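You operate a simulated robot arm through the tools that you are given. There is no shell and no other tool. Be economical: measure what you need, move in short steps, check, and stop when the job is done.

The job below is to be done with a simulated two-armed robot. You get a single attempt, and the scene is never put back.

TASK
Hold the blue cool box on the teal bench steady with one hand and open the lid of the blue cool box with the other.
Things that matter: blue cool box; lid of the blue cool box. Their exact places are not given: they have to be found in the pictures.

It is judged by the outcome, as a careful person would: the job done as asked, and still so three seconds after it is handed in. It fails if anything else is knocked over, pushed out of place, dropped, spilled or broken. Lids that push on must go on centred and level and be pressed home; caps that screw on are set level and turned clockwise until they are tight.

THE ROBOT
Two 6-joint arms with two-finger parallel grippers on one trunk, on a base that drives. Base frame: it is fixed to the floor where the robot stands at the start and does not move with it; the origin is under the middle of the robot, x ahead of it, y to its left, z up; the surface under the hand at the start is at about z = 0.88. Readings come in m, rad, newtons and seconds.
The left shoulder is at the start at [0.28, 0.185, 1.23], the right one opposite. With the tool pointing down near the work surface each hand reaches from about 0.5 to 0.92 m from the robot's upright axis, wherever it stands, measured 20 degrees to its own side. Places, roughly: lid of the blue cool box [0.7, -0.1, 1.1]. Payload 1.57 kg a hand.
The tool frame of a hand sits at the grasp point between the pads (the TCP): z along the fingers, y along the line on which they close. The tips reach 0.03 m beyond it. Largest opening 0.08 m; finger width 0.017, thickness 0.012; the body of the gripper, 0.04 by 0.082 m, starts 0.08 m behind the TCP.
Orientation is that of the tool frame in the base frame, as a unit quaternion [x, y, z, w]. With the fingers straight down and closing along the base's y, the tool's x points along the base's -x, its y along +y and its z along -z.

THE INTERFACE
- The arms move only by the tool servo_tool. It takes "left_deltas", "right_deltas" or both (then of equal length, played together; a hand with none holds still); each is a list of rows, each a list of 7 numbers: the shift along the tool's x, y, z in units of 200 mm (1.0 is 200 mm), then the turn, a rotation vector about the tool's x, y, z in units of 60 degrees (1.0 is 60 degrees), then the closure, from 0 (fully open) to 1 (shut). In form: [[tx, ty, tz, rx, ry, rz, gripper], ...]. A call has 1 to 20 rows; each row is the pose to reach, as a shift and turn from the pose commanded when the call began, along the tool's axes at that moment. A call with a number of a shift or a turn outside -1 to 1 is refused whole. Each row takes 0.2 s and may step no farther than 0.05 m and 0.15 rad from the row before; otherwise, or with a gripper value out of range, the whole call is refused. Where a pose cannot be reached the arm comes as near as it can. A force on the tool above 40 N (or 10 N above the force at the start of the call, whichever is more), or a blocked arm, ends the call early, and 0.2 s more pass. The fingers move at their own pace (about 0.153 m/s each) and stop on an object; they squeeze with about 33 N. The grip force told is the motor's: it shows also when the fingers shut on nothing. Time passes only in rows, and 0.2 s behind the last, so rows that repeat a pose let the fingers close. It gives the time, the measured TCP pose, the force on the tool (base axes), the opening and the grip force at its end, in the units of the frame above (readings bear some noise), with the torque about the TCP (base axes, N m) and any sound that the robot's microphone picked up, and new pictures: "show" is both (left out), scene, wrist or none (wrist: the cameras of the hands that moved).
- Cameras (640 x 400 px; columns grow to the right, rows downward): "scene" is now at [0.2398, -0.0214, 1.6769]; the picture's right is [-0.26, -0.97, 0.00], its down [-0.64, 0.17, -0.75] and it looks along [0.72, -0.19, -0.66] (base axes); focal length 214 px, centre (320, 200). "left" rides on the left gripper at [0.072, 0.007, -0.122] in its tool frame; the picture's right is [-0.09, 1.00, 0.00], its down [-0.84, -0.08, -0.54] and it looks along [-0.54, -0.05, 0.84] (tool axes); focal length 238 px, centre (320, 200). "right" rides on the right gripper at [0.072, -0.007, -0.122] in its tool frame; the picture's right is [0.09, 1.00, 0.00], its down [-0.84, 0.08, -0.54] and it looks along [-0.54, 0.05, 0.84] (tool axes); focal length 238 px, centre (320, 200).
- lift_body(by): slides the trunk up (or, below 0, down) by that many m; the arms and the scene camera ride with it, the base frame stays. It gives what a move gives, with no picture.
- steer(legs): drives the robot by 1 to 6 legs, each [ahead, turn to the left] in m and rad, along the robot's own axes; the way and the turn of a leg run together, so that a leg with both is an arc; at most 1.5 m and 3.142 rad a leg. The arms and the cameras ride along, it lands a little off, and it stops where it bumps. It gives what a move gives, and a new picture of the scene camera.
- turn_head(pan, tilt): turns the head with the scene camera to pan (to the left, within 1.501 rad either way) and tilt (down, from -0.506 to 1.204), counted from straight ahead of the robot. It gives what a move gives, and a new picture of the scene camera.
- measure_at(camera, pixels): for up to 12 pixels [column, row] of the newest picture of that camera ("zoom" is the newest enlarged one), the place [x, y, z] in the base frame of the surface seen there, good to about 0.002 m. It takes no simulated time.
- close_up(camera, box): a new picture of the part [left, top, right, bottom] of that camera's present view, enlarged. It takes no simulated time.
- close_job(): hands the job in; it is judged then, once.

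Work in short steps. Measure before you move; look again where a grasp or a placing could have gone wrong, and mend it. You have 80 turns and 260 pictures in all, those below and enlarged ones among them. Open the grippers and draw the arms clear of the work before you hand the job in, unless the task says otherwise; then end with one line.

The tools are called after "Emit:" by a JSON object that holds its "api" and its "payload". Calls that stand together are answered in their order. servo_tool: Moves the arms, as the interface text tells. Its arguments: {"type":"object","properties":{"left_deltas":{"type":"array","items":{"type":"array","items":{"type":"number"}}},"right_deltas":{"type":"array","items":{"type":"array","items":{"type":"number"}}},"show":{"type":"string","enum":["both","scene","wrist","none"]}},"required":[]} The other tools are called the same way: lift_body (by) slides the trunk up or down; steer (legs) drives the base; turn_head (pan, tilt) turns the head that bears the scene camera; measure_at (camera, pixels) gives the place of the surface under pixels of a picture; close_up (camera, box) takes an enlarged picture of a part of a camera's view; close_job () hands the job in.

At the start:

```text
time: 0.0
left_tool_pos: [0.5722, 0.2111, 1.483]
left_tcp_rot: [0.0, 1.0, 0.001, 0.0]
left_wrist_force: [0.5, 0.0, -0.6]
left_ft_torque: [0.03, 0.02, 0.01]
left_width: 0.0799
left_gripper_force: 0.2
right_tool_pos: [0.4908, -0.3599, 1.4557]
right_tcp_rot: [0.0, 1.0, 0.0, 0.0]
right_wrist_force: [0.3, -0.2, 0.3]
right_ft_torque: [0.01, -0.03, -0.01]
right_width: 0.0803
right_gripper_force: 0.0
trunk travel left (down, up): [-0.925, 0.065]
robot x, y, heading: [-0.0013, 0.0011, 0.002]
head pan, tilt: [-0.262, 0.726]
```

scene: 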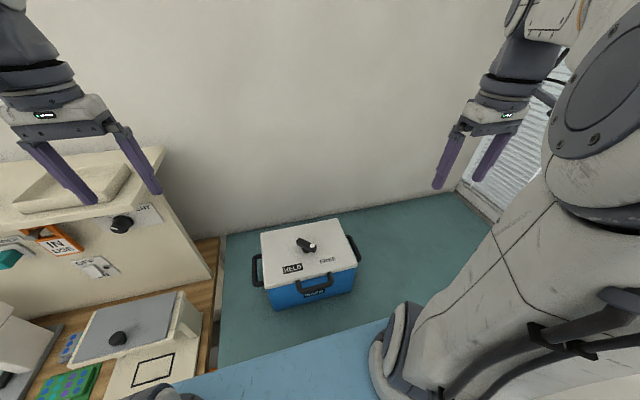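
right: 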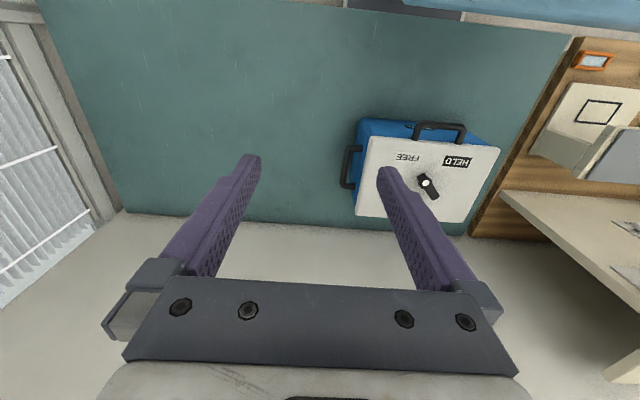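
left: 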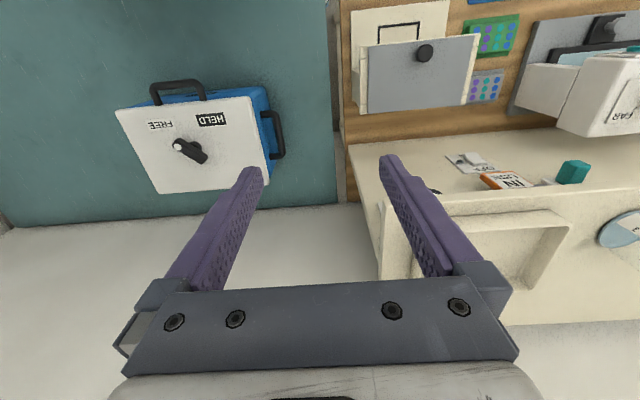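

The scene shows the cool box around (305,265) with a latch knob on its lid at (307,245) and "HELD"/"FREE" labels. I take a closer look.

Emit:
{"api": "close_up", "payload": {"camera": "scene", "box": [240, 205, 370, 315]}}

Emit:
{"api": "close_up", "payload": {"camera": "left", "box": [100, 60, 300, 200]}}

Emit:
{"api": "measure_at", "payload": {"camera": "scene", "pixels": [[262, 234], [338, 220], [268, 288], [358, 266], [306, 243], [313, 248], [299, 240], [316, 283], [353, 248], [257, 270], [230, 320], [400, 280]]}}

```text
3.64 times, centred on (305, 260) of scene
```

zoom: 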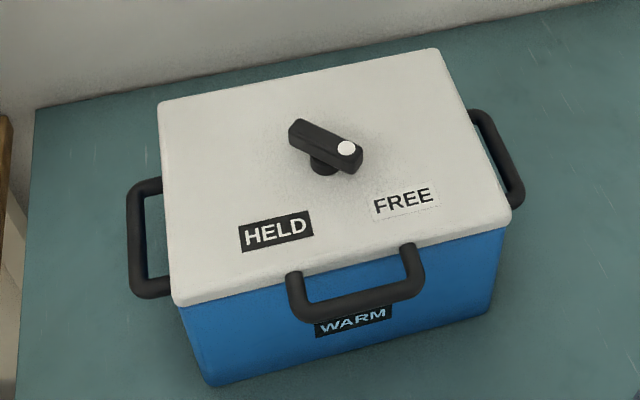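

```text
2.86 times, centred on (200, 130) of left
```

zoom: 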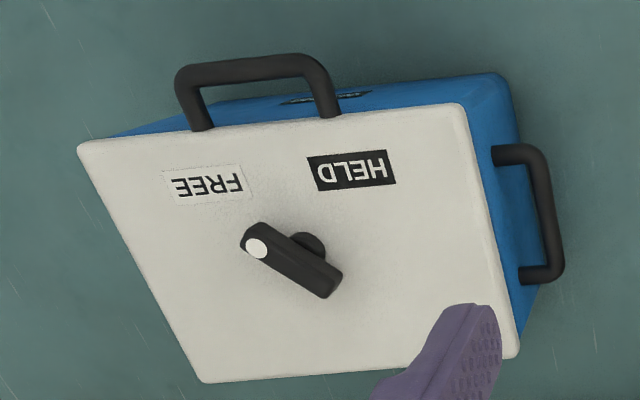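

```text
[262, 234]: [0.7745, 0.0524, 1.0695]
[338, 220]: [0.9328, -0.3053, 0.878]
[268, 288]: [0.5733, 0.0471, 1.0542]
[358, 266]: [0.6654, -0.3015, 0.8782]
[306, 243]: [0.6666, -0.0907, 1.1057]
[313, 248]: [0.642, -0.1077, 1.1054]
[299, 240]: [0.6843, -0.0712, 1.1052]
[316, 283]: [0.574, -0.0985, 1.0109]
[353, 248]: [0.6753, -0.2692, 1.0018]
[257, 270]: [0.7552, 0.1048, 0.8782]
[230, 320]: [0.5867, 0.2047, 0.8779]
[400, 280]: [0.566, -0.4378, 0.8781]
```

The knob's white dot seems to point at FREE. I measure the knob, labels and handles to be sure and to learn which handle sits on the lid.

Emit:
{"api": "close_up", "payload": {"camera": "scene", "box": [240, 205, 370, 315]}}

Emit:
{"api": "measure_at", "payload": {"camera": "zoom", "pixels": [[346, 148], [300, 128], [320, 172], [278, 231], [404, 200], [170, 110], [430, 58], [500, 215], [185, 297], [295, 280], [350, 305], [412, 250]]}}

Emit:
{"api": "measure_at", "payload": {"camera": "zoom", "pixels": [[360, 270], [300, 310], [415, 285], [350, 285], [240, 320], [240, 288], [440, 260], [515, 185], [480, 118], [135, 240], [150, 188], [150, 290]]}}

```text
3.64 times, centred on (305, 260) of scene
```

zoom: 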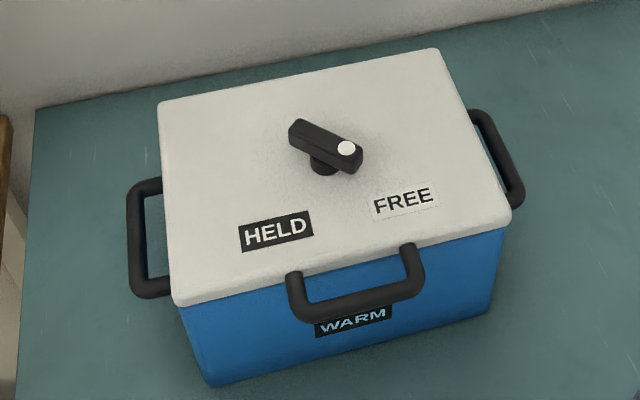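

```text
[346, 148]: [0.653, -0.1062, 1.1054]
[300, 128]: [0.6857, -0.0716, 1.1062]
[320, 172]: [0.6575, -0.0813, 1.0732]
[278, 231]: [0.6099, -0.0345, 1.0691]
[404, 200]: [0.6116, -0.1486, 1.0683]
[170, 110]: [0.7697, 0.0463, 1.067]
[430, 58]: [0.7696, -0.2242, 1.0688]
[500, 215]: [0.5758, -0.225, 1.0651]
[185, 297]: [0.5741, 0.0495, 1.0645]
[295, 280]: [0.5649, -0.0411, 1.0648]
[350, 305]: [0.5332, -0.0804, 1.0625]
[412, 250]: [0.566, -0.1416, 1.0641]
```

```text
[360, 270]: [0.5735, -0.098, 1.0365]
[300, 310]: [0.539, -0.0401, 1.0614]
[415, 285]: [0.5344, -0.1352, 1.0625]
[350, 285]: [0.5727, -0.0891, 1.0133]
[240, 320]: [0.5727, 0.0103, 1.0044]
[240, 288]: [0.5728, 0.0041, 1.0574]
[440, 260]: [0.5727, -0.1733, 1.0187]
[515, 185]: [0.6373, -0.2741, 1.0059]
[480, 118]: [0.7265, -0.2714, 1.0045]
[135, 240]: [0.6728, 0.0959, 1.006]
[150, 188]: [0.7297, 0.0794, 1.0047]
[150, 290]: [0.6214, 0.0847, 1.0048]
```

The dot points at FREE (bar runs from [0.69,-0.07] to [0.65,-0.11], FREE at [0.61,-0.15]), so the lid is unlatched. The lid's handle is the front bar at x≈0.535, z≈1.06. The left hand will hold the left side handle (y≈0.09, z≈1.0) and the right hand will lift the lid bar. First I stage both hands.

Emit:
{"api": "servo_tool", "payload": {"left_deltas": [[-0.064, -0.05, 0.125, 0.03, 0, 0, 0.55], [-0.129, -0.1, 0.25, 0.06, 0, 0, 0.55], [-0.193, -0.15, 0.375, 0.09, 0, 0, 0.55], [-0.257, -0.2, 0.5, 0.125, 0, 0, 0.55], [-0.322, -0.25, 0.625, 0.155, 0, 0, 0.55], [-0.386, -0.3, 0.75, 0.185, 0, 0, 0.55], [-0.45, -0.35, 0.875, 0.215, 0, 0, 0.55], [-0.515, -0.405, 1.0, 0.25, 0, 0, 0.55]], "right_deltas": [[0, 0, 0.05, 0, 0, -0.125, 0.3], [0, 0, 0.1, 0, 0, -0.25, 0.3], [0, 0, 0.15, 0, 0, -0.375, 0.3], [0, 0, 0.2, 0, 0, -0.5, 0.3], [0, 0, 0.25, 0, 0, -0.625, 0.3], [0, 0, 0.3, 0, 0, -0.75, 0.3], [0, 0, 0.35, 0, 0, -0.875, 0.3], [0, 0, 0.4, 0, 0, -1.0, 0.3]]}}

```text
time: 1.8
left_tool_pos: [0.6758, 0.1278, 1.2826]
left_tcp_rot: [0.0, 0.991, -0.13, -0.001]
left_wrist_force: [0.1, 0.0, 0.9]
left_ft_torque: [0.01, -0.01, 0.01]
left_width: 0.0359
left_gripper_force: 0.0
right_tool_pos: [0.4913, -0.3603, 1.3762]
right_tcp_rot: [-0.501, 0.865, 0.0, 0.0]
right_wrist_force: [-0.2, 0.3, 0.7]
right_ft_torque: [-0.02, 0.0, -0.01]
right_width: 0.0561
right_gripper_force: 0.3
trunk travel left (down, up): [-0.925, 0.065]
robot x, y, heading: [0.0014, 0.0012, 0.006]
head pan, tilt: [-0.262, 0.726]
```

scene: 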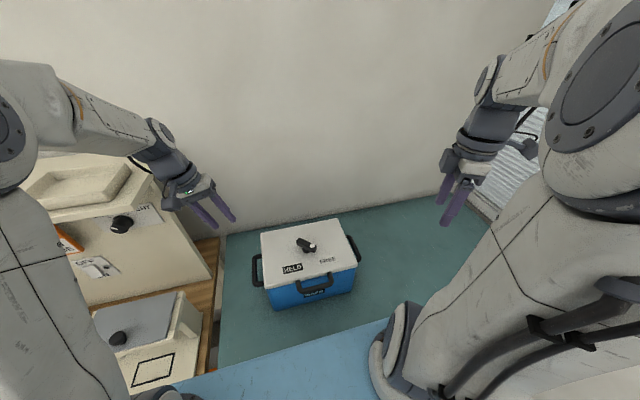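
right: 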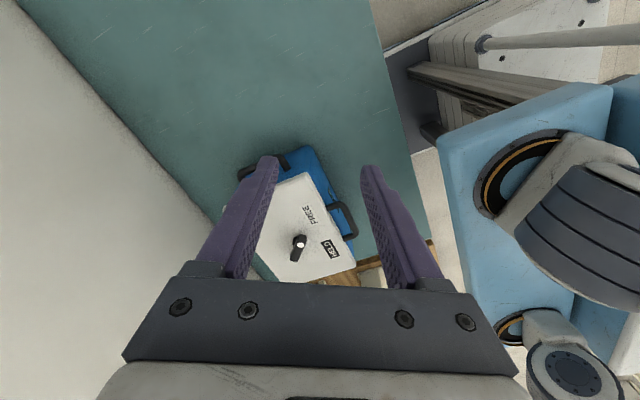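
left: 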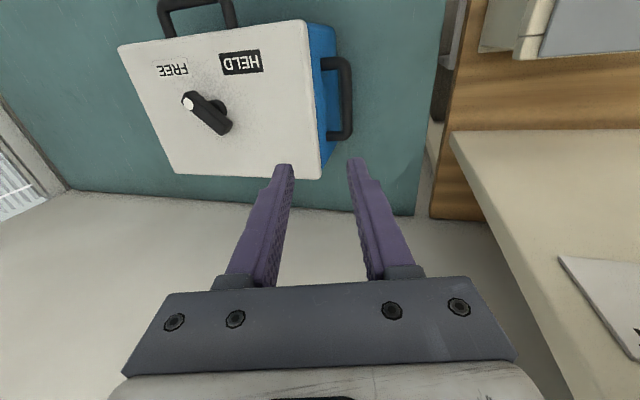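

The left wrist view shows the side handle at about (345,100). I measure its rod and the gap to the wall.

Emit:
{"api": "close_up", "payload": {"camera": "left", "box": [270, 30, 390, 180]}}

Emit:
{"api": "measure_at", "payload": {"camera": "left", "pixels": [[347, 80], [347, 100], [347, 120], [344, 100], [350, 100], [336, 95], [333, 64], [335, 135], [328, 100], [315, 100], [310, 100], [352, 100]]}}

```text
2.67 times, centred on (330, 105) of left
```

zoom: 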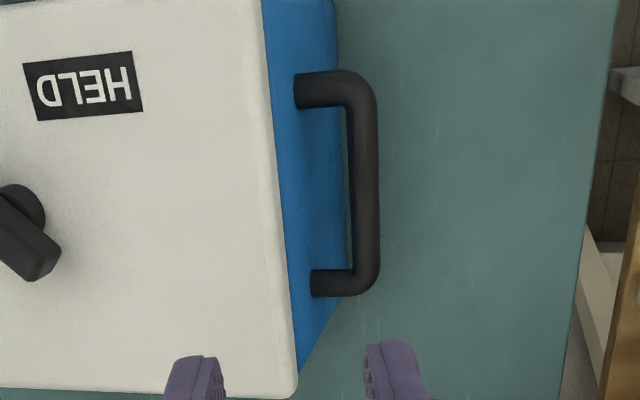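

```text
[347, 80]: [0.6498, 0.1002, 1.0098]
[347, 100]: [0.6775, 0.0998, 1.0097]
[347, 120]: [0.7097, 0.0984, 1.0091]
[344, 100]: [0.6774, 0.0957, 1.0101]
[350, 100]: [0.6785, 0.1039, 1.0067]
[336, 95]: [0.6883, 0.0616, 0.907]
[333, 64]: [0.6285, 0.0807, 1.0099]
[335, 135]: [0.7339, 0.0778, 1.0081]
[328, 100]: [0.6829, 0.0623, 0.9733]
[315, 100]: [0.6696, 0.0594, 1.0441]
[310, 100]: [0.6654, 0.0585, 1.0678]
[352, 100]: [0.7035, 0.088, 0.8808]
```

The rod is centred at y≈0.099, z≈1.002, with about 29 mm gap to the wall. I narrow the left fingers to ~26 mm and approach along the tilted axis to 80 mm above it, while the right hand finishes its turn.

Emit:
{"api": "servo_tool", "payload": {"left_deltas": [[0, 0.0445, 0.19, 0, 0, 0, 0.68], [0, 0.089, 0.38, 0, 0, 0, 0.68], [-0.002, 0.1335, 0.57, 0, 0, 0, 0.68], [-0.004, 0.178, 0.76, 0, 0, 0, 0.68], [-0.005, 0.2225, 0.95, 0, 0, 0, 0.68]], "right_deltas": [[0, 0, 0, 0, 0, -0.1, 0.4], [0, 0, 0, 0, 0, -0.2, 0.4], [0, 0, 0, 0, 0, -0.3, 0.4], [0, 0, 0, 0, 0, -0.4, 0.4], [0, 0, 0, 0, 0, -0.5, 0.4]]}}

```text
time: 3.0
left_tool_pos: [0.6754, 0.1213, 1.0875]
left_tcp_rot: [0.0, 0.991, -0.13, 0.0]
left_wrist_force: [0.1, -0.4, 0.2]
left_ft_torque: [0.0, -0.01, 0.01]
left_width: 0.0255
left_gripper_force: 0.1
right_tool_pos: [0.4906, -0.3607, 1.3755]
right_tcp_rot: [0.708, -0.706, 0.001, 0.0]
right_wrist_force: [-0.3, -0.3, -0.3]
right_ft_torque: [-0.01, -0.01, -0.01]
right_width: 0.0477
right_gripper_force: 0.0
trunk travel left (down, up): [-0.925, 0.065]
robot x, y, heading: [0.0001, -0.0014, -0.001]
head pan, tilt: [-0.262, 0.726]
```

scene: 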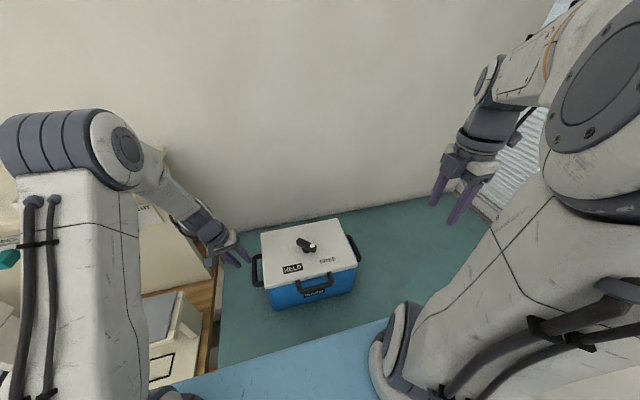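
right: 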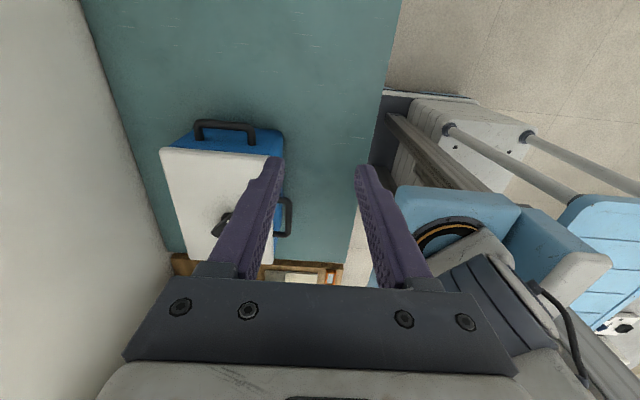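
left: 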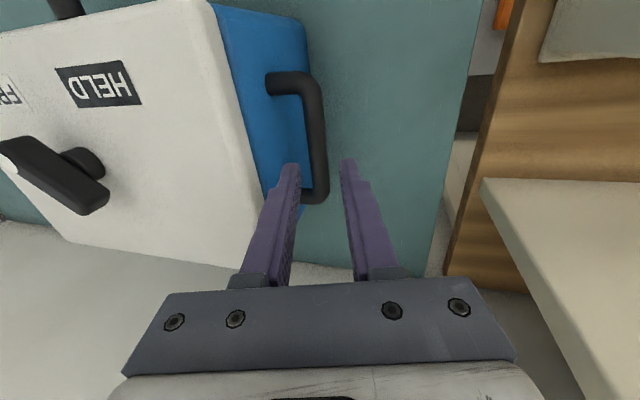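

The fingers straddle the rod in the left view (rod at ~(318,150) between tips). I advance 80 mm along the tool and then close; the right hand tilts 45° forward and moves to staging.

Emit:
{"api": "servo_tool", "payload": {"left_deltas": [[0, 0, 0.066, 0, 0, 0, 0.68], [0, 0, 0.133, 0, 0, 0, 0.68], [0, 0, 0.2, 0, 0, 0, 0.68], [0, 0, 0.266, 0, 0, 0, 0.68], [0, 0, 0.333, 0, 0, 0, 0.68], [0, 0, 0.4, 0, 0, 0, 0.68]], "right_deltas": [[-0.05, 0.058, 0.062, 0.125, 0, 0, 0.4], [-0.1, 0.117, 0.125, 0.25, 0, 0, 0.4], [-0.15, 0.175, 0.187, 0.375, 0, 0, 0.4], [-0.2, 0.233, 0.25, 0.5, 0, 0, 0.4], [-0.25, 0.292, 0.312, 0.625, 0, 0, 0.4], [-0.3, 0.35, 0.375, 0.75, 0, 0, 0.4]]}}

```text
time: 4.4
left_tool_pos: [0.6751, 0.1009, 1.0103]
left_tcp_rot: [0.0, 0.992, -0.13, 0.0]
left_wrist_force: [-0.2, -0.1, 0.3]
left_ft_torque: [0.0, 0.0, 0.04]
left_width: 0.0257
left_gripper_force: 0.0
right_tool_pos: [0.5634, -0.3052, 1.3257]
right_tcp_rot: [-0.651, 0.677, -0.239, 0.245]
right_wrist_force: [0.9, -0.1, -0.5]
right_ft_torque: [0.01, 0.01, 0.0]
right_width: 0.0479
right_gripper_force: 0.0
right hand out of reach, approached as far as the arm can: row 2, 3, 4, 5, 6
trunk travel left (down, up): [-0.925, 0.065]
robot x, y, heading: [0.0002, 0.0009, 0.001]
head pan, tilt: [-0.262, 0.726]
```

scene: 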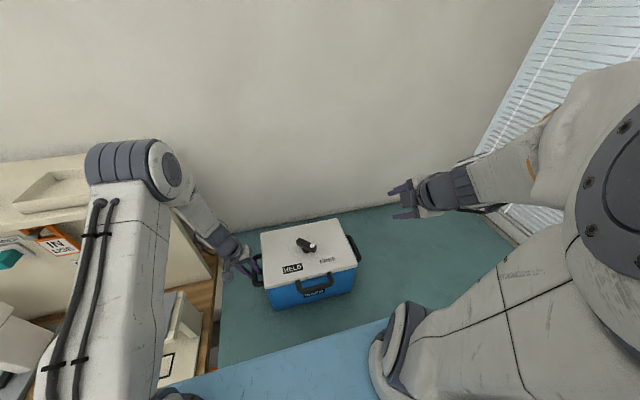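
right: 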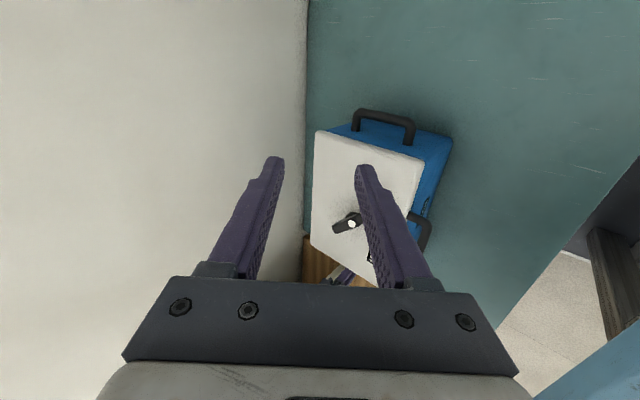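
left: 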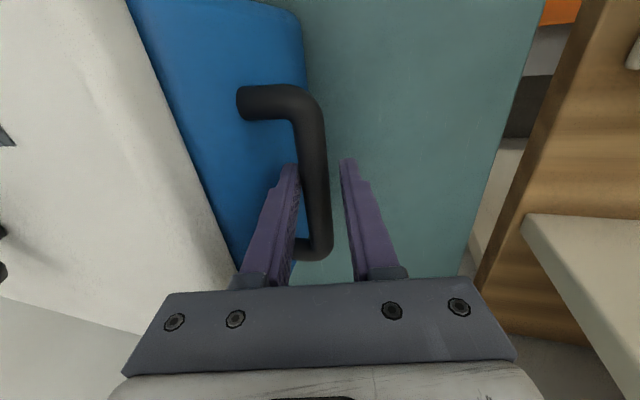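

The left fingers sit round the rod, but the right hand ran out of reach: the robot stands too close for a tilted tool. I retract the left hand along its axis, ease the right tilt back, and then drive back a little.

Emit:
{"api": "servo_tool", "payload": {"left_deltas": [[0, 0, -0.1, 0, 0, 0, 0.68], [0, 0, -0.2, 0, 0, 0, 0.68], [0, 0, -0.35, 0, 0, 0, 0.68], [0, 0, -0.5, 0, 0, 0, 0.68]], "right_deltas": [[0, -0.05, 0.05, -0.08, 0, 0, 0.4], [0, -0.1, 0.1, -0.16, 0, 0, 0.4], [0, -0.15, 0.15, -0.24, 0, 0, 0.4], [0, -0.21, 0.21, -0.333, 0, 0, 0.4]], "show": "none"}}

Emit:
{"api": "steer", "payload": {"legs": [[-0.12, 0]]}}

```text
time: 5.4
left_tool_pos: [0.6753, 0.1285, 1.1058]
left_tcp_rot: [0.0, 0.991, -0.131, -0.001]
left_wrist_force: [-0.3, 1.0, -0.3]
left_ft_torque: [0.01, 0.0, 0.0]
left_width: 0.0255
left_gripper_force: 0.0
right_tool_pos: [0.6233, -0.3063, 1.3174]
right_tcp_rot: [-0.685, 0.708, -0.117, 0.127]
right_wrist_force: [-0.6, 0.5, -0.5]
right_ft_torque: [0.0, -0.03, 0.01]
right_width: 0.0478
right_gripper_force: 0.1
trunk travel left (down, up): [-0.925, 0.065]
robot x, y, heading: [0.0002, -0.0032, 0.003]
head pan, tilt: [-0.262, 0.726]
```

```text
time: 6.6
left_tool_pos: [0.5551, 0.1293, 1.1059]
left_tcp_rot: [0.0, 0.991, -0.131, 0.0]
left_wrist_force: [1.1, -0.1, -0.4]
left_ft_torque: [-0.03, 0.04, 0.03]
left_width: 0.0254
left_gripper_force: 0.0
right_tool_pos: [0.5009, -0.3063, 1.3191]
right_tcp_rot: [-0.685, 0.708, -0.118, 0.129]
right_wrist_force: [0.0, -0.4, -0.3]
right_ft_torque: [0.01, -0.02, 0.02]
right_width: 0.0481
right_gripper_force: 0.1
trunk travel left (down, up): [-0.925, 0.065]
robot x, y, heading: [-0.1214, 0.002, -0.001]
head pan, tilt: [-0.262, 0.726]
```

scene: 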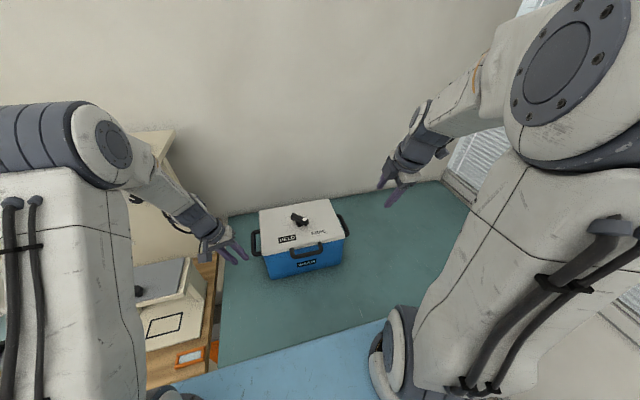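

The drive landed well. I move the left hand ahead 0.12 m and back down over the rod, then close on it.

Emit:
{"api": "servo_tool", "payload": {"left_deltas": [[-0.2, -0.005, 0, 0, 0, 0, 0.68], [-0.4, -0.01, 0, 0, 0, 0, 0.68], [-0.605, -0.012, 0, 0, 0, 0, 0.68], [-0.605, -0.012, 0.12, 0, 0, 0, 0.68], [-0.605, -0.012, 0.24, 0, 0, 0, 0.68], [-0.605, -0.012, 0.36, 0, 0, 0, 0.68], [-0.605, -0.012, 0.48, 0, 0, 0, 0.68]], "show": "wrist"}}

```text
time: 8.2
left_tool_pos: [0.6776, 0.1022, 1.014]
left_tcp_rot: [0.0, 0.992, -0.13, 0.001]
left_wrist_force: [-0.3, 0.4, 0.8]
left_ft_torque: [0.02, 0.02, -0.01]
left_width: 0.0255
left_gripper_force: 0.0
right_tool_pos: [0.5003, -0.3073, 1.3203]
right_tcp_rot: [-0.685, 0.708, -0.118, 0.128]
right_wrist_force: [-0.2, -0.2, -0.4]
right_ft_torque: [-0.01, 0.01, 0.03]
right_width: 0.0481
right_gripper_force: 0.1
trunk travel left (down, up): [-0.925, 0.065]
robot x, y, heading: [-0.1213, -0.001, -0.002]
head pan, tilt: [-0.262, 0.726]
```

left: 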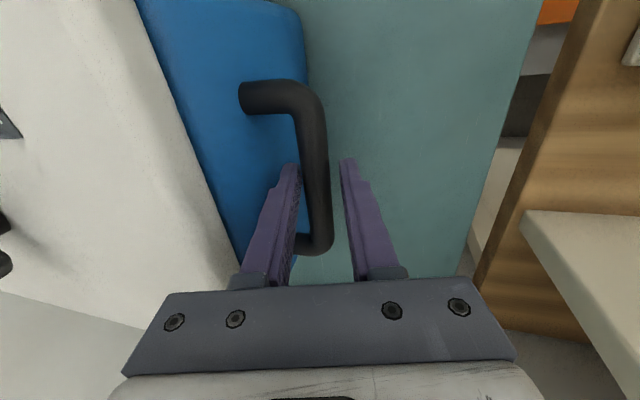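

The rod lies between the pads, so I close the left gripper (with a 2 mm centring shift) and bring the right hand to a standoff near the front bar.

Emit:
{"api": "servo_tool", "payload": {"left_deltas": [[0, -0.01, 0, 0, 0, 0, 0.8], [0, -0.01, 0, 0, 0, 0, 1], [0, -0.01, 0, 0, 0, 0, 1], [0, -0.01, 0, 0, 0, 0, 1], [0, -0.01, 0, 0, 0, 0, 1], [0, -0.01, 0, 0, 0, 0, 1], [0, -0.01, 0, 0, 0, 0, 1]], "right_deltas": [[-0.143, 0.044, 0.086, 0, 0, 0, 0.4], [-0.286, 0.087, 0.172, 0, 0, 0, 0.4], [-0.429, 0.131, 0.258, 0, 0, 0, 0.4], [-0.571, 0.175, 0.345, 0, 0, 0, 0.4], [-0.714, 0.219, 0.431, 0, 0, 0, 0.4], [-0.857, 0.262, 0.517, 0, 0, 0, 0.4], [-1.0, 0.306, 0.603, 0, 0, 0, 0.4]]}}

```text
time: 9.8
left_tool_pos: [0.6774, 0.0997, 1.0135]
left_tcp_rot: [0.001, 0.991, -0.131, 0.0]
left_wrist_force: [0.6, 1.4, 0.0]
left_ft_torque: [-0.12, -0.62, 0.33]
left_width: 0.0173
left_gripper_force: 32.6
right_tool_pos: [0.4906, -0.1015, 1.1892]
right_tcp_rot: [-0.686, 0.707, -0.117, 0.127]
right_wrist_force: [1.0, -0.5, 0.3]
right_ft_torque: [0.01, 0.0, -0.01]
right_width: 0.0479
right_gripper_force: 0.0
trunk travel left (down, up): [-0.925, 0.065]
robot x, y, heading: [-0.1222, 0.0005, 0.002]
head pan, tilt: [-0.262, 0.726]
```

scene: 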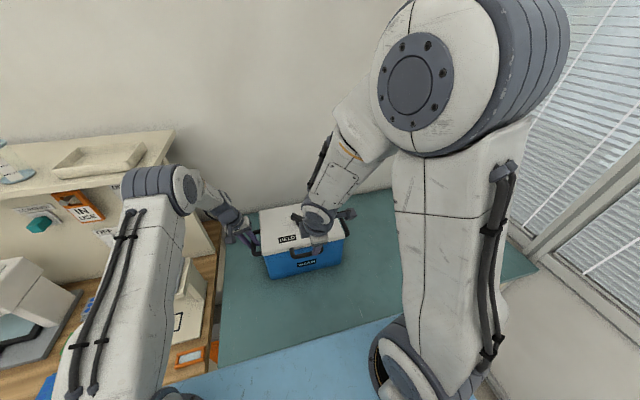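
right: 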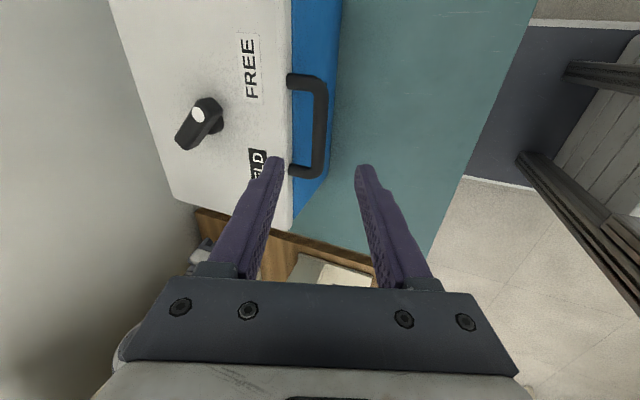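
left: 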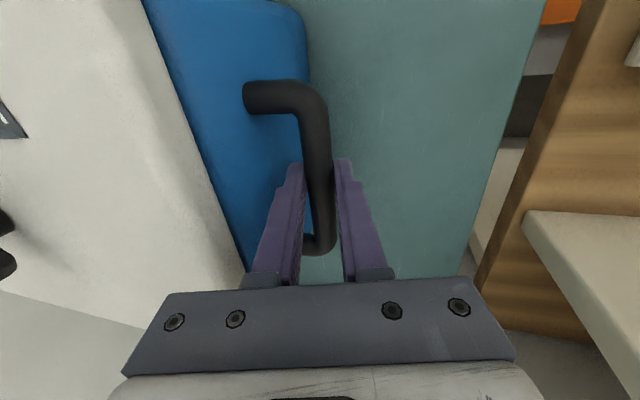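

The left hand grips the rod (17 mm, 33 N). Now I measure the lid's front bar in the right wrist view around (320,125).

Emit:
{"api": "close_up", "payload": {"camera": "right", "box": [240, 50, 380, 200]}}

Emit:
{"api": "measure_at", "payload": {"camera": "right", "pixels": [[320, 100], [320, 125], [319, 150], [315, 125], [325, 125], [322, 125], [290, 120], [286, 120], [302, 120], [296, 81], [300, 172], [317, 125]]}}

```text
2.67 times, centred on (310, 125) of right
```

zoom: 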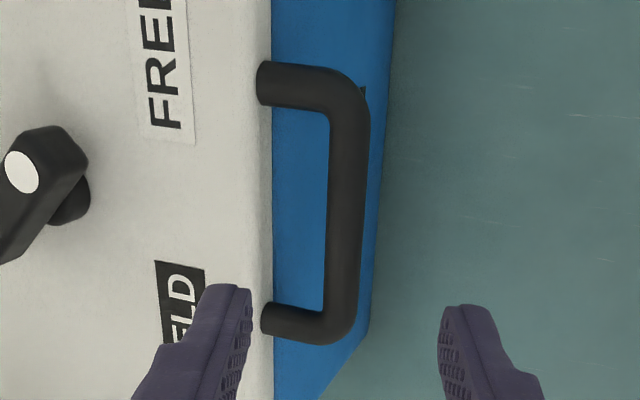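

```text
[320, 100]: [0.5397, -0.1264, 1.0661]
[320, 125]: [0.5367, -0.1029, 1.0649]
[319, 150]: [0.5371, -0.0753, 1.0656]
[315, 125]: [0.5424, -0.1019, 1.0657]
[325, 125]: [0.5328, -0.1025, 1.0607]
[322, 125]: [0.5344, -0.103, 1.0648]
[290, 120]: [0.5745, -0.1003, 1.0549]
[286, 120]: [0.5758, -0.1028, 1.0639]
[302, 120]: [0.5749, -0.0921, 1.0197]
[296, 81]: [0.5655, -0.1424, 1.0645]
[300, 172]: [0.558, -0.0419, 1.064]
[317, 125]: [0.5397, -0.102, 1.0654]
```

The bar is centred at x≈0.538, z≈1.058, y≈-0.092. With fingers at ~26 mm I advance along the tool so the bar sits near the tips.

Emit:
{"api": "servo_tool", "payload": {"right_deltas": [[-0.02, 0.002, 0.08, 0, 0, 0, 0.68], [-0.04, 0.003, 0.2, 0, 0, 0, 0.68], [-0.042, 0.003, 0.32, 0, 0, 0, 0.68], [-0.042, 0.003, 0.44, 0, 0, 0, 0.68], [-0.042, 0.003, 0.54, 0, 0, 0, 0.68], [-0.042, 0.003, 0.64, 0, 0, 0, 0.68]], "show": "both"}}

```text
time: 11.2
left_tool_pos: [0.676, 0.0993, 1.0139]
left_tcp_rot: [0.0, 0.991, -0.131, 0.0]
left_wrist_force: [1.1, -0.2, 0.5]
left_ft_torque: [-0.19, 0.05, 0.05]
left_width: 0.0178
left_gripper_force: 32.9
right_tool_pos: [0.5341, -0.0937, 1.0684]
right_tcp_rot: [-0.685, 0.707, -0.118, 0.127]
right_wrist_force: [-0.7, -0.1, -0.2]
right_ft_torque: [-0.03, 0.0, -0.02]
right_width: 0.0255
right_gripper_force: 0.0
trunk travel left (down, up): [-0.925, 0.065]
robot x, y, heading: [-0.1193, 0.0026, 0.002]
head pan, tilt: [-0.262, 0.726]
```

scene: 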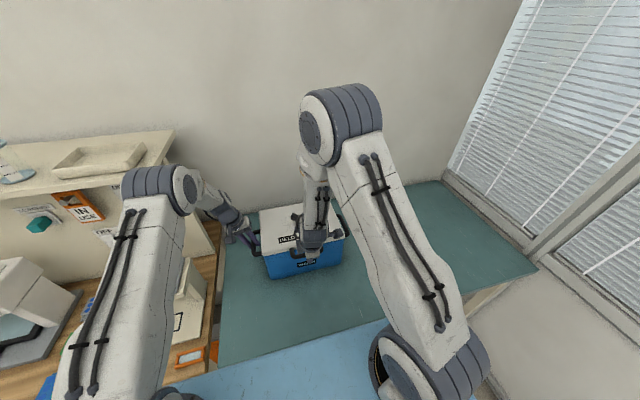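
right: 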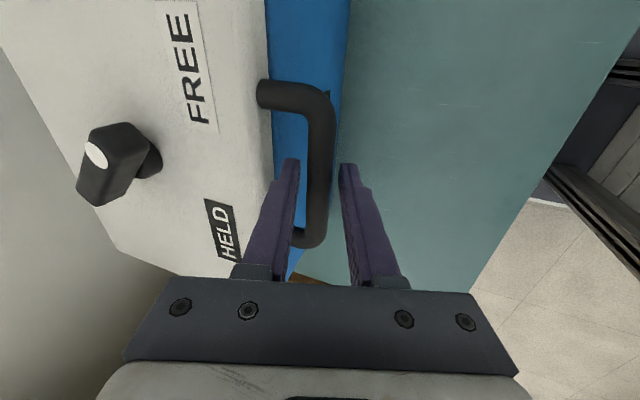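

The bar sits between the right pads; I close, then lift about 2 cm as a test.

Emit:
{"api": "servo_tool", "payload": {"right_deltas": [[0, 0, 0, 0, 0, 0, 0.85], [0, 0, 0, 0, 0, 0, 1], [0, 0, 0, 0, 0, 0, 1], [0, 0, 0, 0, 0, 0, 1]], "show": "none"}}

Emit:
{"api": "servo_tool", "payload": {"right_deltas": [[0, -0.008, -0.023, 0, 0, 0, 1], [0, -0.017, -0.047, 0, 0, 0, 1], [0, -0.026, -0.07, 0, 0, 0, 1], [0, -0.034, -0.094, 0, 0, 0, 1], [0, -0.034, -0.094, 0, 0, 0, 1]]}}

```text
time: 12.2
left_tool_pos: [0.676, 0.0993, 1.0141]
left_tcp_rot: [0.0, 0.991, -0.131, 0.0]
left_wrist_force: [-1.4, -1.7, 1.4]
left_ft_torque: [-0.03, 0.32, -0.04]
left_width: 0.0174
left_gripper_force: 32.2
right_tool_pos: [0.5347, -0.094, 1.0686]
right_tcp_rot: [-0.686, 0.707, -0.117, 0.128]
right_wrist_force: [1.7, 2.2, 0.2]
right_ft_torque: [-0.18, -0.01, 0.52]
right_width: 0.0156
right_gripper_force: 31.6
trunk travel left (down, up): [-0.925, 0.065]
robot x, y, heading: [-0.1206, 0.0004, 0.0]
head pan, tilt: [-0.262, 0.726]
```

```text
time: 13.4
left_tool_pos: [0.6775, 0.0998, 1.0146]
left_tcp_rot: [0.0, 0.991, -0.131, -0.001]
left_wrist_force: [-6.7, -9.0, 3.6]
left_ft_torque: [-0.1, -0.12, -0.04]
left_width: 0.0176
left_gripper_force: 32.4
right_tool_pos: [0.5346, -0.093, 1.0903]
right_tcp_rot: [-0.685, 0.707, -0.119, 0.129]
right_wrist_force: [9.6, 9.2, 0.4]
right_ft_torque: [-0.24, -0.14, 0.46]
right_width: 0.0158
right_gripper_force: 31.2
trunk travel left (down, up): [-0.925, 0.065]
robot x, y, heading: [-0.1215, 0.002, -0.002]
head pan, tilt: [-0.262, 0.726]
```

scene: 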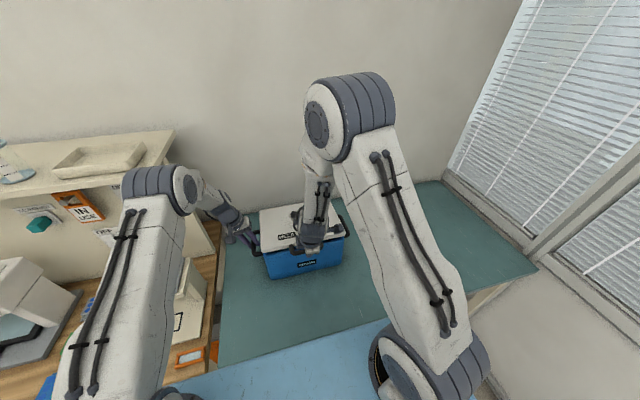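
right: 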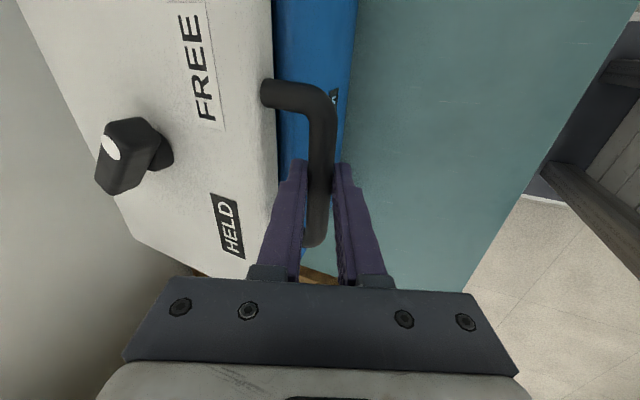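

The lid is rising with both grips firm, hinging at the back (x≈0.77). I follow the arc to about 25°, easing the tilt as I go.

Emit:
{"api": "servo_tool", "payload": {"right_deltas": [[0, -0.026, -0.048, -0.017, 0, 0, 1], [-0.003, -0.053, -0.097, -0.033, 0, 0, 1], [-0.005, -0.082, -0.14, -0.05, 0, 0, 1], [-0.005, -0.11, -0.183, -0.067, 0, 0, 1], [-0.005, -0.142, -0.223, -0.083, 0, 0, 1], [-0.005, -0.174, -0.263, -0.1, 0, 0, 1], [-0.005, -0.21, -0.301, -0.117, 0, 0, 1], [-0.005, -0.245, -0.339, -0.133, 0, 0, 1]]}}

```text
time: 15.2
left_tool_pos: [0.6775, 0.1007, 1.0154]
left_tcp_rot: [0.0, 0.991, -0.13, 0.001]
left_wrist_force: [-4.5, -2.5, 8.2]
left_ft_torque: [-0.05, 0.82, -0.65]
left_width: 0.0174
left_gripper_force: 32.0
right_tool_pos: [0.556, -0.0964, 1.1683]
right_tcp_rot: [-0.692, 0.714, -0.067, 0.079]
right_wrist_force: [5.1, 2.5, 0.7]
right_ft_torque: [-0.13, 0.01, 0.28]
right_width: 0.0152
right_gripper_force: 31.5
right hand out of reach, approached as far as the arm can: row 2, 3, 4, 5
trunk travel left (down, up): [-0.925, 0.065]
robot x, y, heading: [-0.1207, 0.0, -0.001]
head pan, tilt: [-0.262, 0.726]
```

scene: 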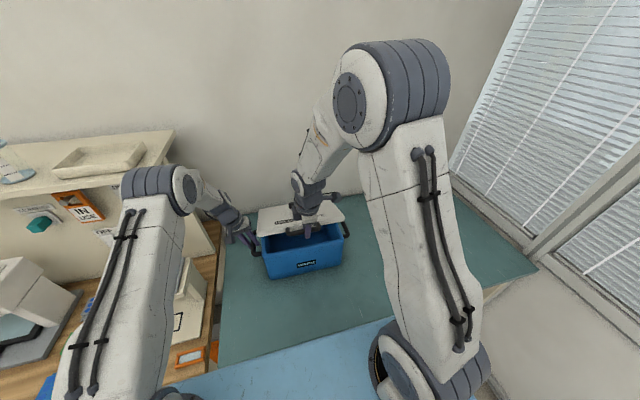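
right: 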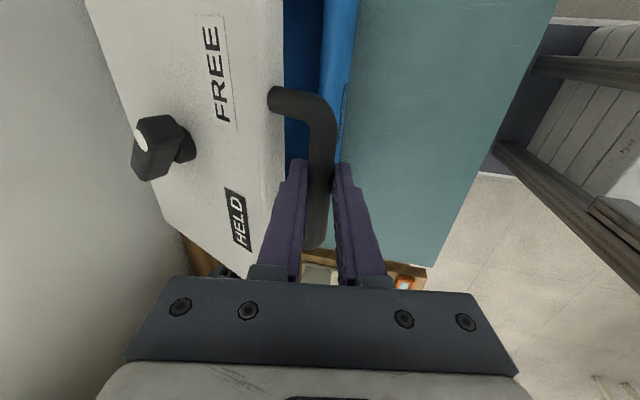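

The lid is about 25° open with low forces (~5 N) and the box still. I continue the arc to about 65°.

Emit:
{"api": "servo_tool", "payload": {"right_deltas": [[0, -0.067, -0.079, -0.033, 0, 0, 1], [0, -0.141, -0.152, -0.067, 0, 0, 1], [0, -0.22, -0.218, -0.1, 0, 0, 1], [0, -0.306, -0.277, -0.133, 0, 0, 1], [0, -0.396, -0.328, -0.167, 0, 0, 1], [0, -0.49, -0.372, -0.2, 0, 0, 1], [0, -0.585, -0.407, -0.2, 0, 0, 1], [0, -0.684, -0.435, -0.2, 0, 0, 1]]}}

```text
time: 17.0
left_tool_pos: [0.6768, 0.0988, 1.014]
left_tcp_rot: [-0.001, 0.991, -0.131, 0.001]
left_wrist_force: [3.9, -14.6, 0.7]
left_ft_torque: [-0.1, 0.32, -0.11]
left_width: 0.0173
left_gripper_force: 32.3
right_tool_pos: [0.6728, -0.1, 1.2832]
right_tcp_rot: [-0.697, 0.717, 0.007, 0.008]
right_wrist_force: [-9.7, 13.8, 16.5]
right_ft_torque: [0.59, 0.11, 0.47]
right_width: 0.0158
right_gripper_force: 31.0
trunk travel left (down, up): [-0.925, 0.065]
robot x, y, heading: [-0.1184, 0.0, 0.0]
head pan, tilt: [-0.262, 0.726]
```

scene: 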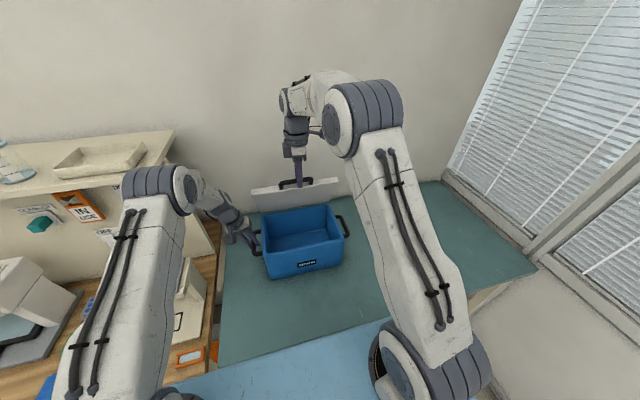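
right: 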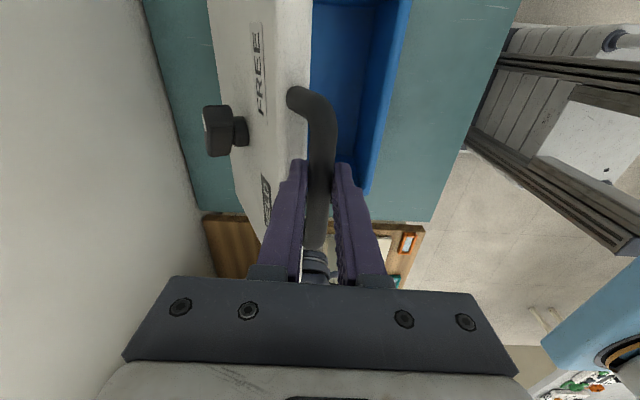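

The lid is about 65° open; a side force of ~14 N shows the hand drifted 6 mm to -y and slightly inside the arc. I correct these and continue to about 90°.

Emit:
{"api": "servo_tool", "payload": {"right_deltas": [[-0.025, 0, -0.012, 0, 0, 0, 1], [-0.027, -0.045, -0.035, 0, 0, 0, 1], [-0.028, -0.091, -0.055, 0, 0, 0, 1], [-0.03, -0.14, -0.072, 0, 0, 0, 1], [-0.031, -0.19, -0.087, 0, 0, 0, 1], [-0.033, -0.29, -0.11, 0, 0, 0, 1], [-0.036, -0.39, -0.124, 0, 0, 0, 1], [-0.039, -0.496, -0.129, 0, 0, 0, 1]]}}

```text
time: 18.8
left_tool_pos: [0.6766, 0.0974, 1.0146]
left_tcp_rot: [0.0, 0.991, -0.131, 0.0]
left_wrist_force: [5.7, -1.2, -0.1]
left_ft_torque: [-0.07, 0.03, 0.14]
left_width: 0.0176
left_gripper_force: 32.5
right_tool_pos: [0.7458, -0.0984, 1.3024]
right_tcp_rot: [-0.698, 0.716, 0.007, 0.009]
right_wrist_force: [-4.6, 0.2, 22.1]
right_ft_torque: [0.14, 0.0, 0.55]
right_width: 0.0159
right_gripper_force: 31.4
right hand out of reach, approached as far as the arm can: row 7, 8
trunk travel left (down, up): [-0.925, 0.065]
robot x, y, heading: [-0.1193, 0.0009, -0.002]
head pan, tilt: [-0.262, 0.726]
```

scene: 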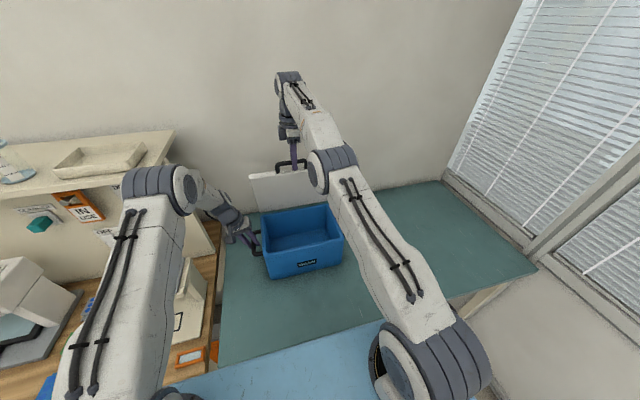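
right: 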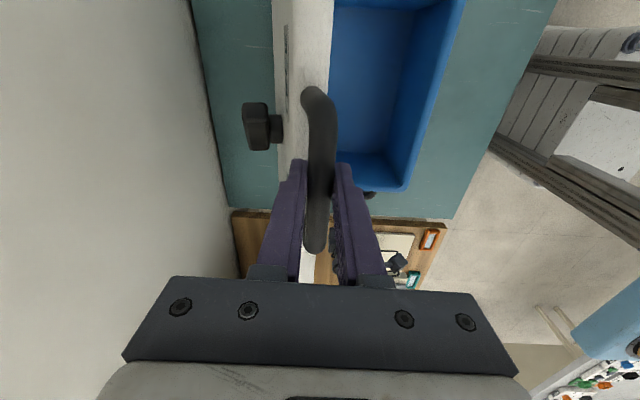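

The lid is at about 83° but the vertical tool reaches its limit. Tilting the tool forward around the bar shortens the reach, so I tilt ~25° and continue past upright.

Emit:
{"api": "servo_tool", "payload": {"right_deltas": [[0, -0.002, -0.016, 0.1, 0, 0, 1], [0, -0.016, -0.017, 0.2, 0, 0, 1], [0, -0.03, -0.017, 0.3, 0, 0, 1], [-0.002, -0.065, -0.017, 0.417, 0, 0, 1], [-0.004, -0.126, -0.0175, 0.417, 0, 0, 1], [-0.006, -0.188, -0.0145, 0.417, 0, 0, 1], [-0.008, -0.249, -0.009, 0.417, 0, 0, 1], [-0.01, -0.31, 0, 0.417, 0, 0, 1]]}}

```text
time: 20.6
left_tool_pos: [0.6768, 0.0995, 1.0147]
left_tcp_rot: [0.0, 0.991, -0.13, 0.0]
left_wrist_force: [1.0, -3.8, -8.0]
left_ft_torque: [-0.03, 0.25, -0.47]
left_width: 0.0174
left_gripper_force: 32.0
right_tool_pos: [0.809, -0.1016, 1.3026]
right_tcp_rot: [-0.678, 0.702, -0.15, 0.159]
right_wrist_force: [1.3, 0.0, 12.8]
right_ft_torque: [-0.29, -0.09, 0.29]
right_width: 0.0156
right_gripper_force: 31.2
trunk travel left (down, up): [-0.925, 0.065]
robot x, y, heading: [-0.1178, -0.0026, 0.0]
head pan, tilt: [-0.262, 0.726]
```

scene: 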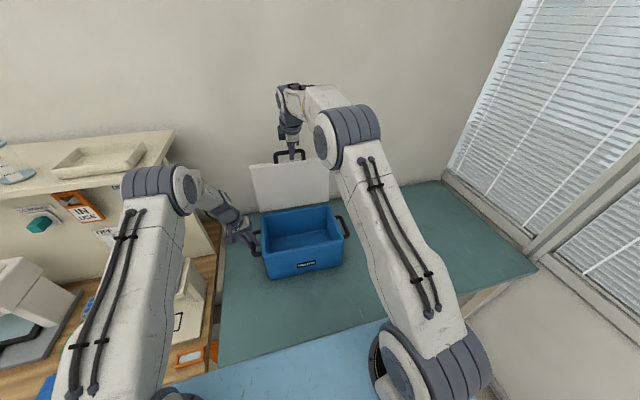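
right: 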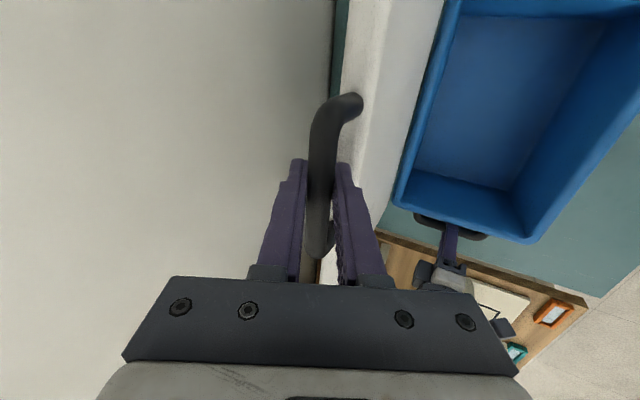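

The lid is past upright (~100°), forces small. I ease it on toward ~108° to feel for the hinge stop.

Emit:
{"api": "servo_tool", "payload": {"right_deltas": [[0, -0.03, 0.024, 0, 0, 0, 1], [0, -0.059, 0.049, 0, 0, 0, 1], [-0.002, -0.09, 0.076, 0, 0, 0, 1], [-0.004, -0.119, 0.104, 0, 0, 0, 1]], "show": "scene"}}

```text
time: 21.6
left_tool_pos: [0.6765, 0.099, 1.0154]
left_tcp_rot: [0.0, 0.991, -0.131, 0.0]
left_wrist_force: [-1.3, 0.8, -14.2]
left_ft_torque: [0.03, 0.08, -0.32]
left_width: 0.0176
left_gripper_force: 32.2
right_tool_pos: [0.8395, -0.1007, 1.2963]
right_tcp_rot: [-0.677, 0.701, -0.153, 0.163]
right_wrist_force: [5.9, -4.6, 27.3]
right_ft_torque: [-0.26, -0.12, 0.37]
right_width: 0.0157
right_gripper_force: 31.2
trunk travel left (down, up): [-0.925, 0.065]
robot x, y, heading: [-0.122, 0.0032, 0.004]
head pan, tilt: [-0.262, 0.726]
```

scene: 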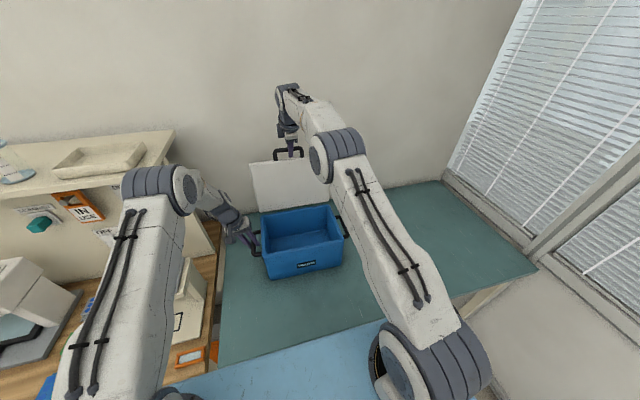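

Only a radial 27 N (arc slightly too tight), no stop yet. I relax outward and go on to about 114°.

Emit:
{"api": "servo_tool", "payload": {"right_deltas": [[0, -0.011, -0.011, 0, 0, 0, 1], [0, -0.038, 0.023, 0, 0, 0, 1], [0, -0.067, 0.053, 0, 0, 0, 1], [0, -0.094, 0.085, 0, 0, 0, 1]], "show": "both"}}

```text
time: 22.6
left_tool_pos: [0.6755, 0.0996, 1.014]
left_tcp_rot: [0.0, 0.991, -0.13, -0.002]
left_wrist_force: [-4.3, 1.9, -15.3]
left_ft_torque: [0.07, 0.16, -0.35]
left_width: 0.0173
left_gripper_force: 32.3
right_tool_pos: [0.8554, -0.1013, 1.2905]
right_tcp_rot: [-0.678, 0.7, -0.153, 0.165]
right_wrist_force: [9.1, -1.6, 34.3]
right_ft_torque: [-0.27, 0.02, 0.36]
right_width: 0.0157
right_gripper_force: 31.5
right hand out of reach, approached as far as the arm can: row 3, 4
trunk travel left (down, up): [-0.925, 0.065]
robot x, y, heading: [-0.1222, 0.0017, 0.003]
head pan, tilt: [-0.262, 0.726]
```

scene: 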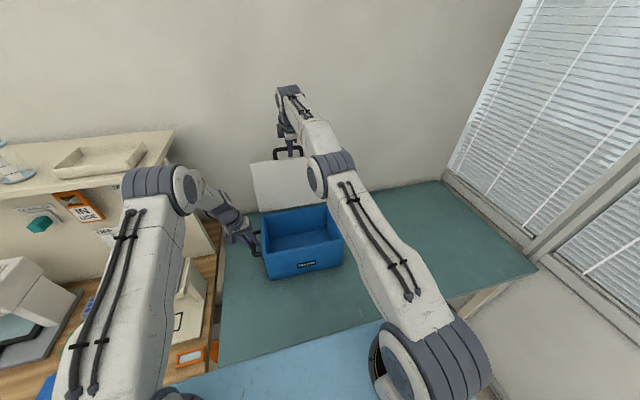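
right: 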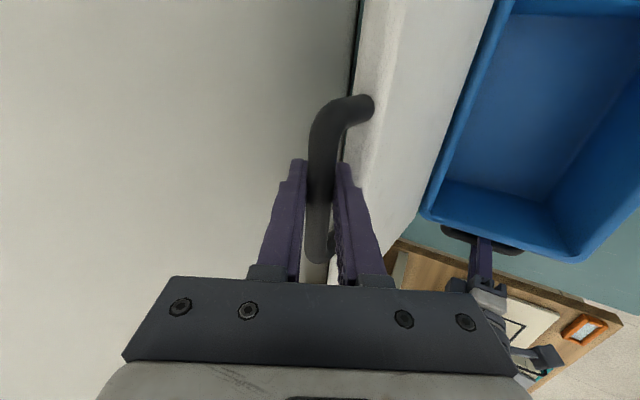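

The lid is at about 112°, and the upward force suggests a fingertip nudges the lid edge. I relax outward by a few mm and open the right fingers slightly so that the bar is still loosely captured, to see whether the lid stays.

Emit:
{"api": "servo_tool", "payload": {"right_deltas": [[0, -0.01, -0.02, 0, 0, 0, 1], [0, -0.01, -0.02, 0, 0, 0, 0.72], [0, -0.01, -0.02, 0, 0, 0, 0.66], [0, -0.01, -0.02, 0, 0, 0, 0.66], [0, -0.01, -0.02, 0, 0, 0, 0.66]], "show": "both"}}

```text
time: 23.8
left_tool_pos: [0.6774, 0.1006, 1.0146]
left_tcp_rot: [0.0, 0.991, -0.13, 0.0]
left_wrist_force: [-4.9, 1.0, -11.5]
left_ft_torque: [0.08, 0.23, -0.49]
left_width: 0.0178
left_gripper_force: 32.6
right_tool_pos: [0.8529, -0.1011, 1.2911]
right_tcp_rot: [-0.678, 0.701, -0.152, 0.162]
right_wrist_force: [7.9, 1.2, 26.2]
right_ft_torque: [-0.02, -0.15, 0.11]
right_width: 0.0163
right_gripper_force: 0.0
trunk travel left (down, up): [-0.925, 0.065]
robot x, y, heading: [-0.122, -0.0016, -0.002]
head pan, tilt: [-0.262, 0.726]
```

scene: 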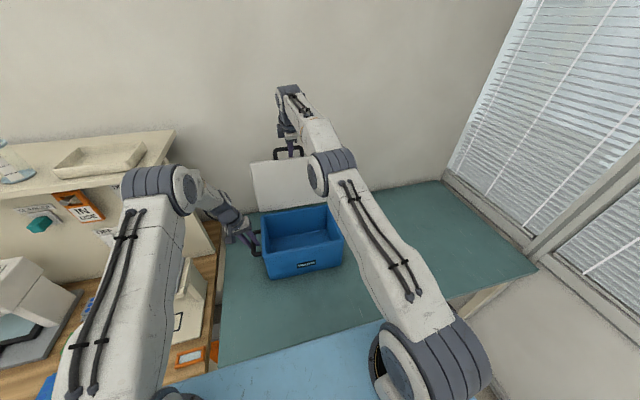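
right: 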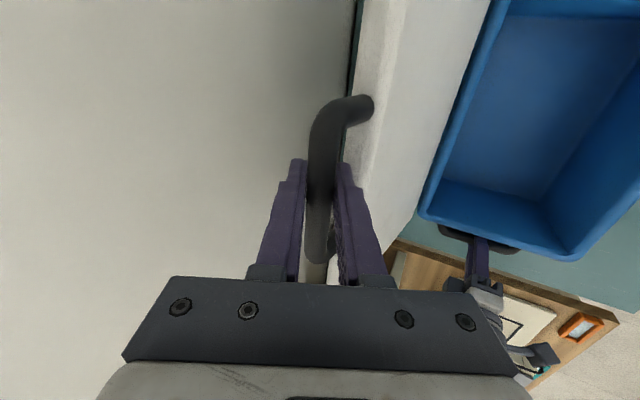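

The right fingers did not spread (16 mm): the near finger is against the lid's edge. I withdraw gently along the tool axis 35 mm, which slides the fingers off the bar.

Emit:
{"api": "servo_tool", "payload": {"right_deltas": [[0, 0, -0.03, 0, 0, 0, 0.72], [0, 0, -0.06, 0, 0, 0, 0.72], [0, 0, -0.09, 0, 0, 0, 0.72], [0, 0, -0.12, 0, 0, 0, 0.72]], "show": "both"}}

```text
time: 24.8
left_tool_pos: [0.677, 0.0989, 1.0151]
left_tcp_rot: [-0.001, 0.991, -0.13, 0.001]
left_wrist_force: [0.1, -0.8, -3.7]
left_ft_torque: [-0.13, -0.28, -0.13]
left_width: 0.0175
left_gripper_force: 32.2
right_tool_pos: [0.8429, -0.1013, 1.3069]
right_tcp_rot: [-0.679, 0.702, -0.147, 0.156]
right_wrist_force: [0.4, 0.5, -0.7]
right_ft_torque: [0.0, -0.01, -0.03]
right_width: 0.0227
right_gripper_force: 0.1
trunk travel left (down, up): [-0.925, 0.065]
robot x, y, heading: [-0.1212, -0.0035, -0.0]
head pan, tilt: [-0.262, 0.726]
```

scene: 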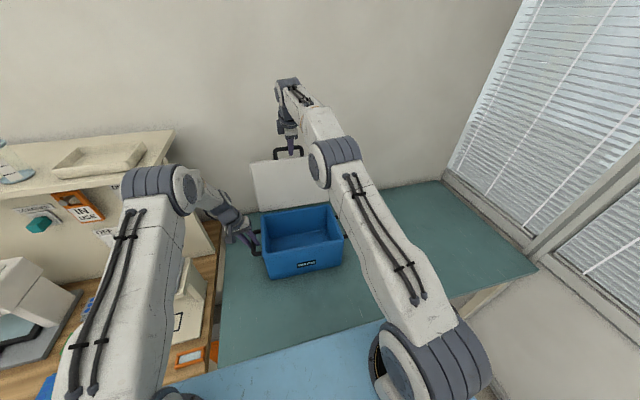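
right: 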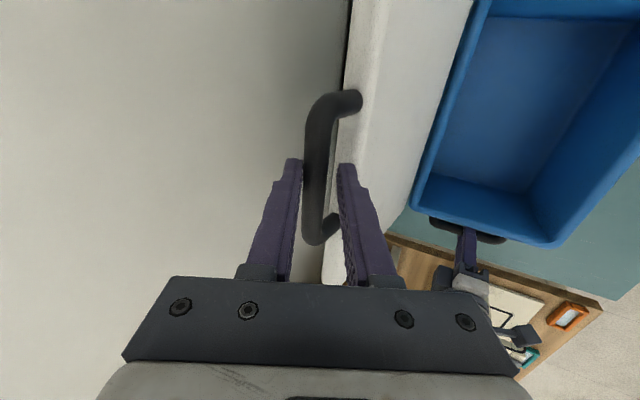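

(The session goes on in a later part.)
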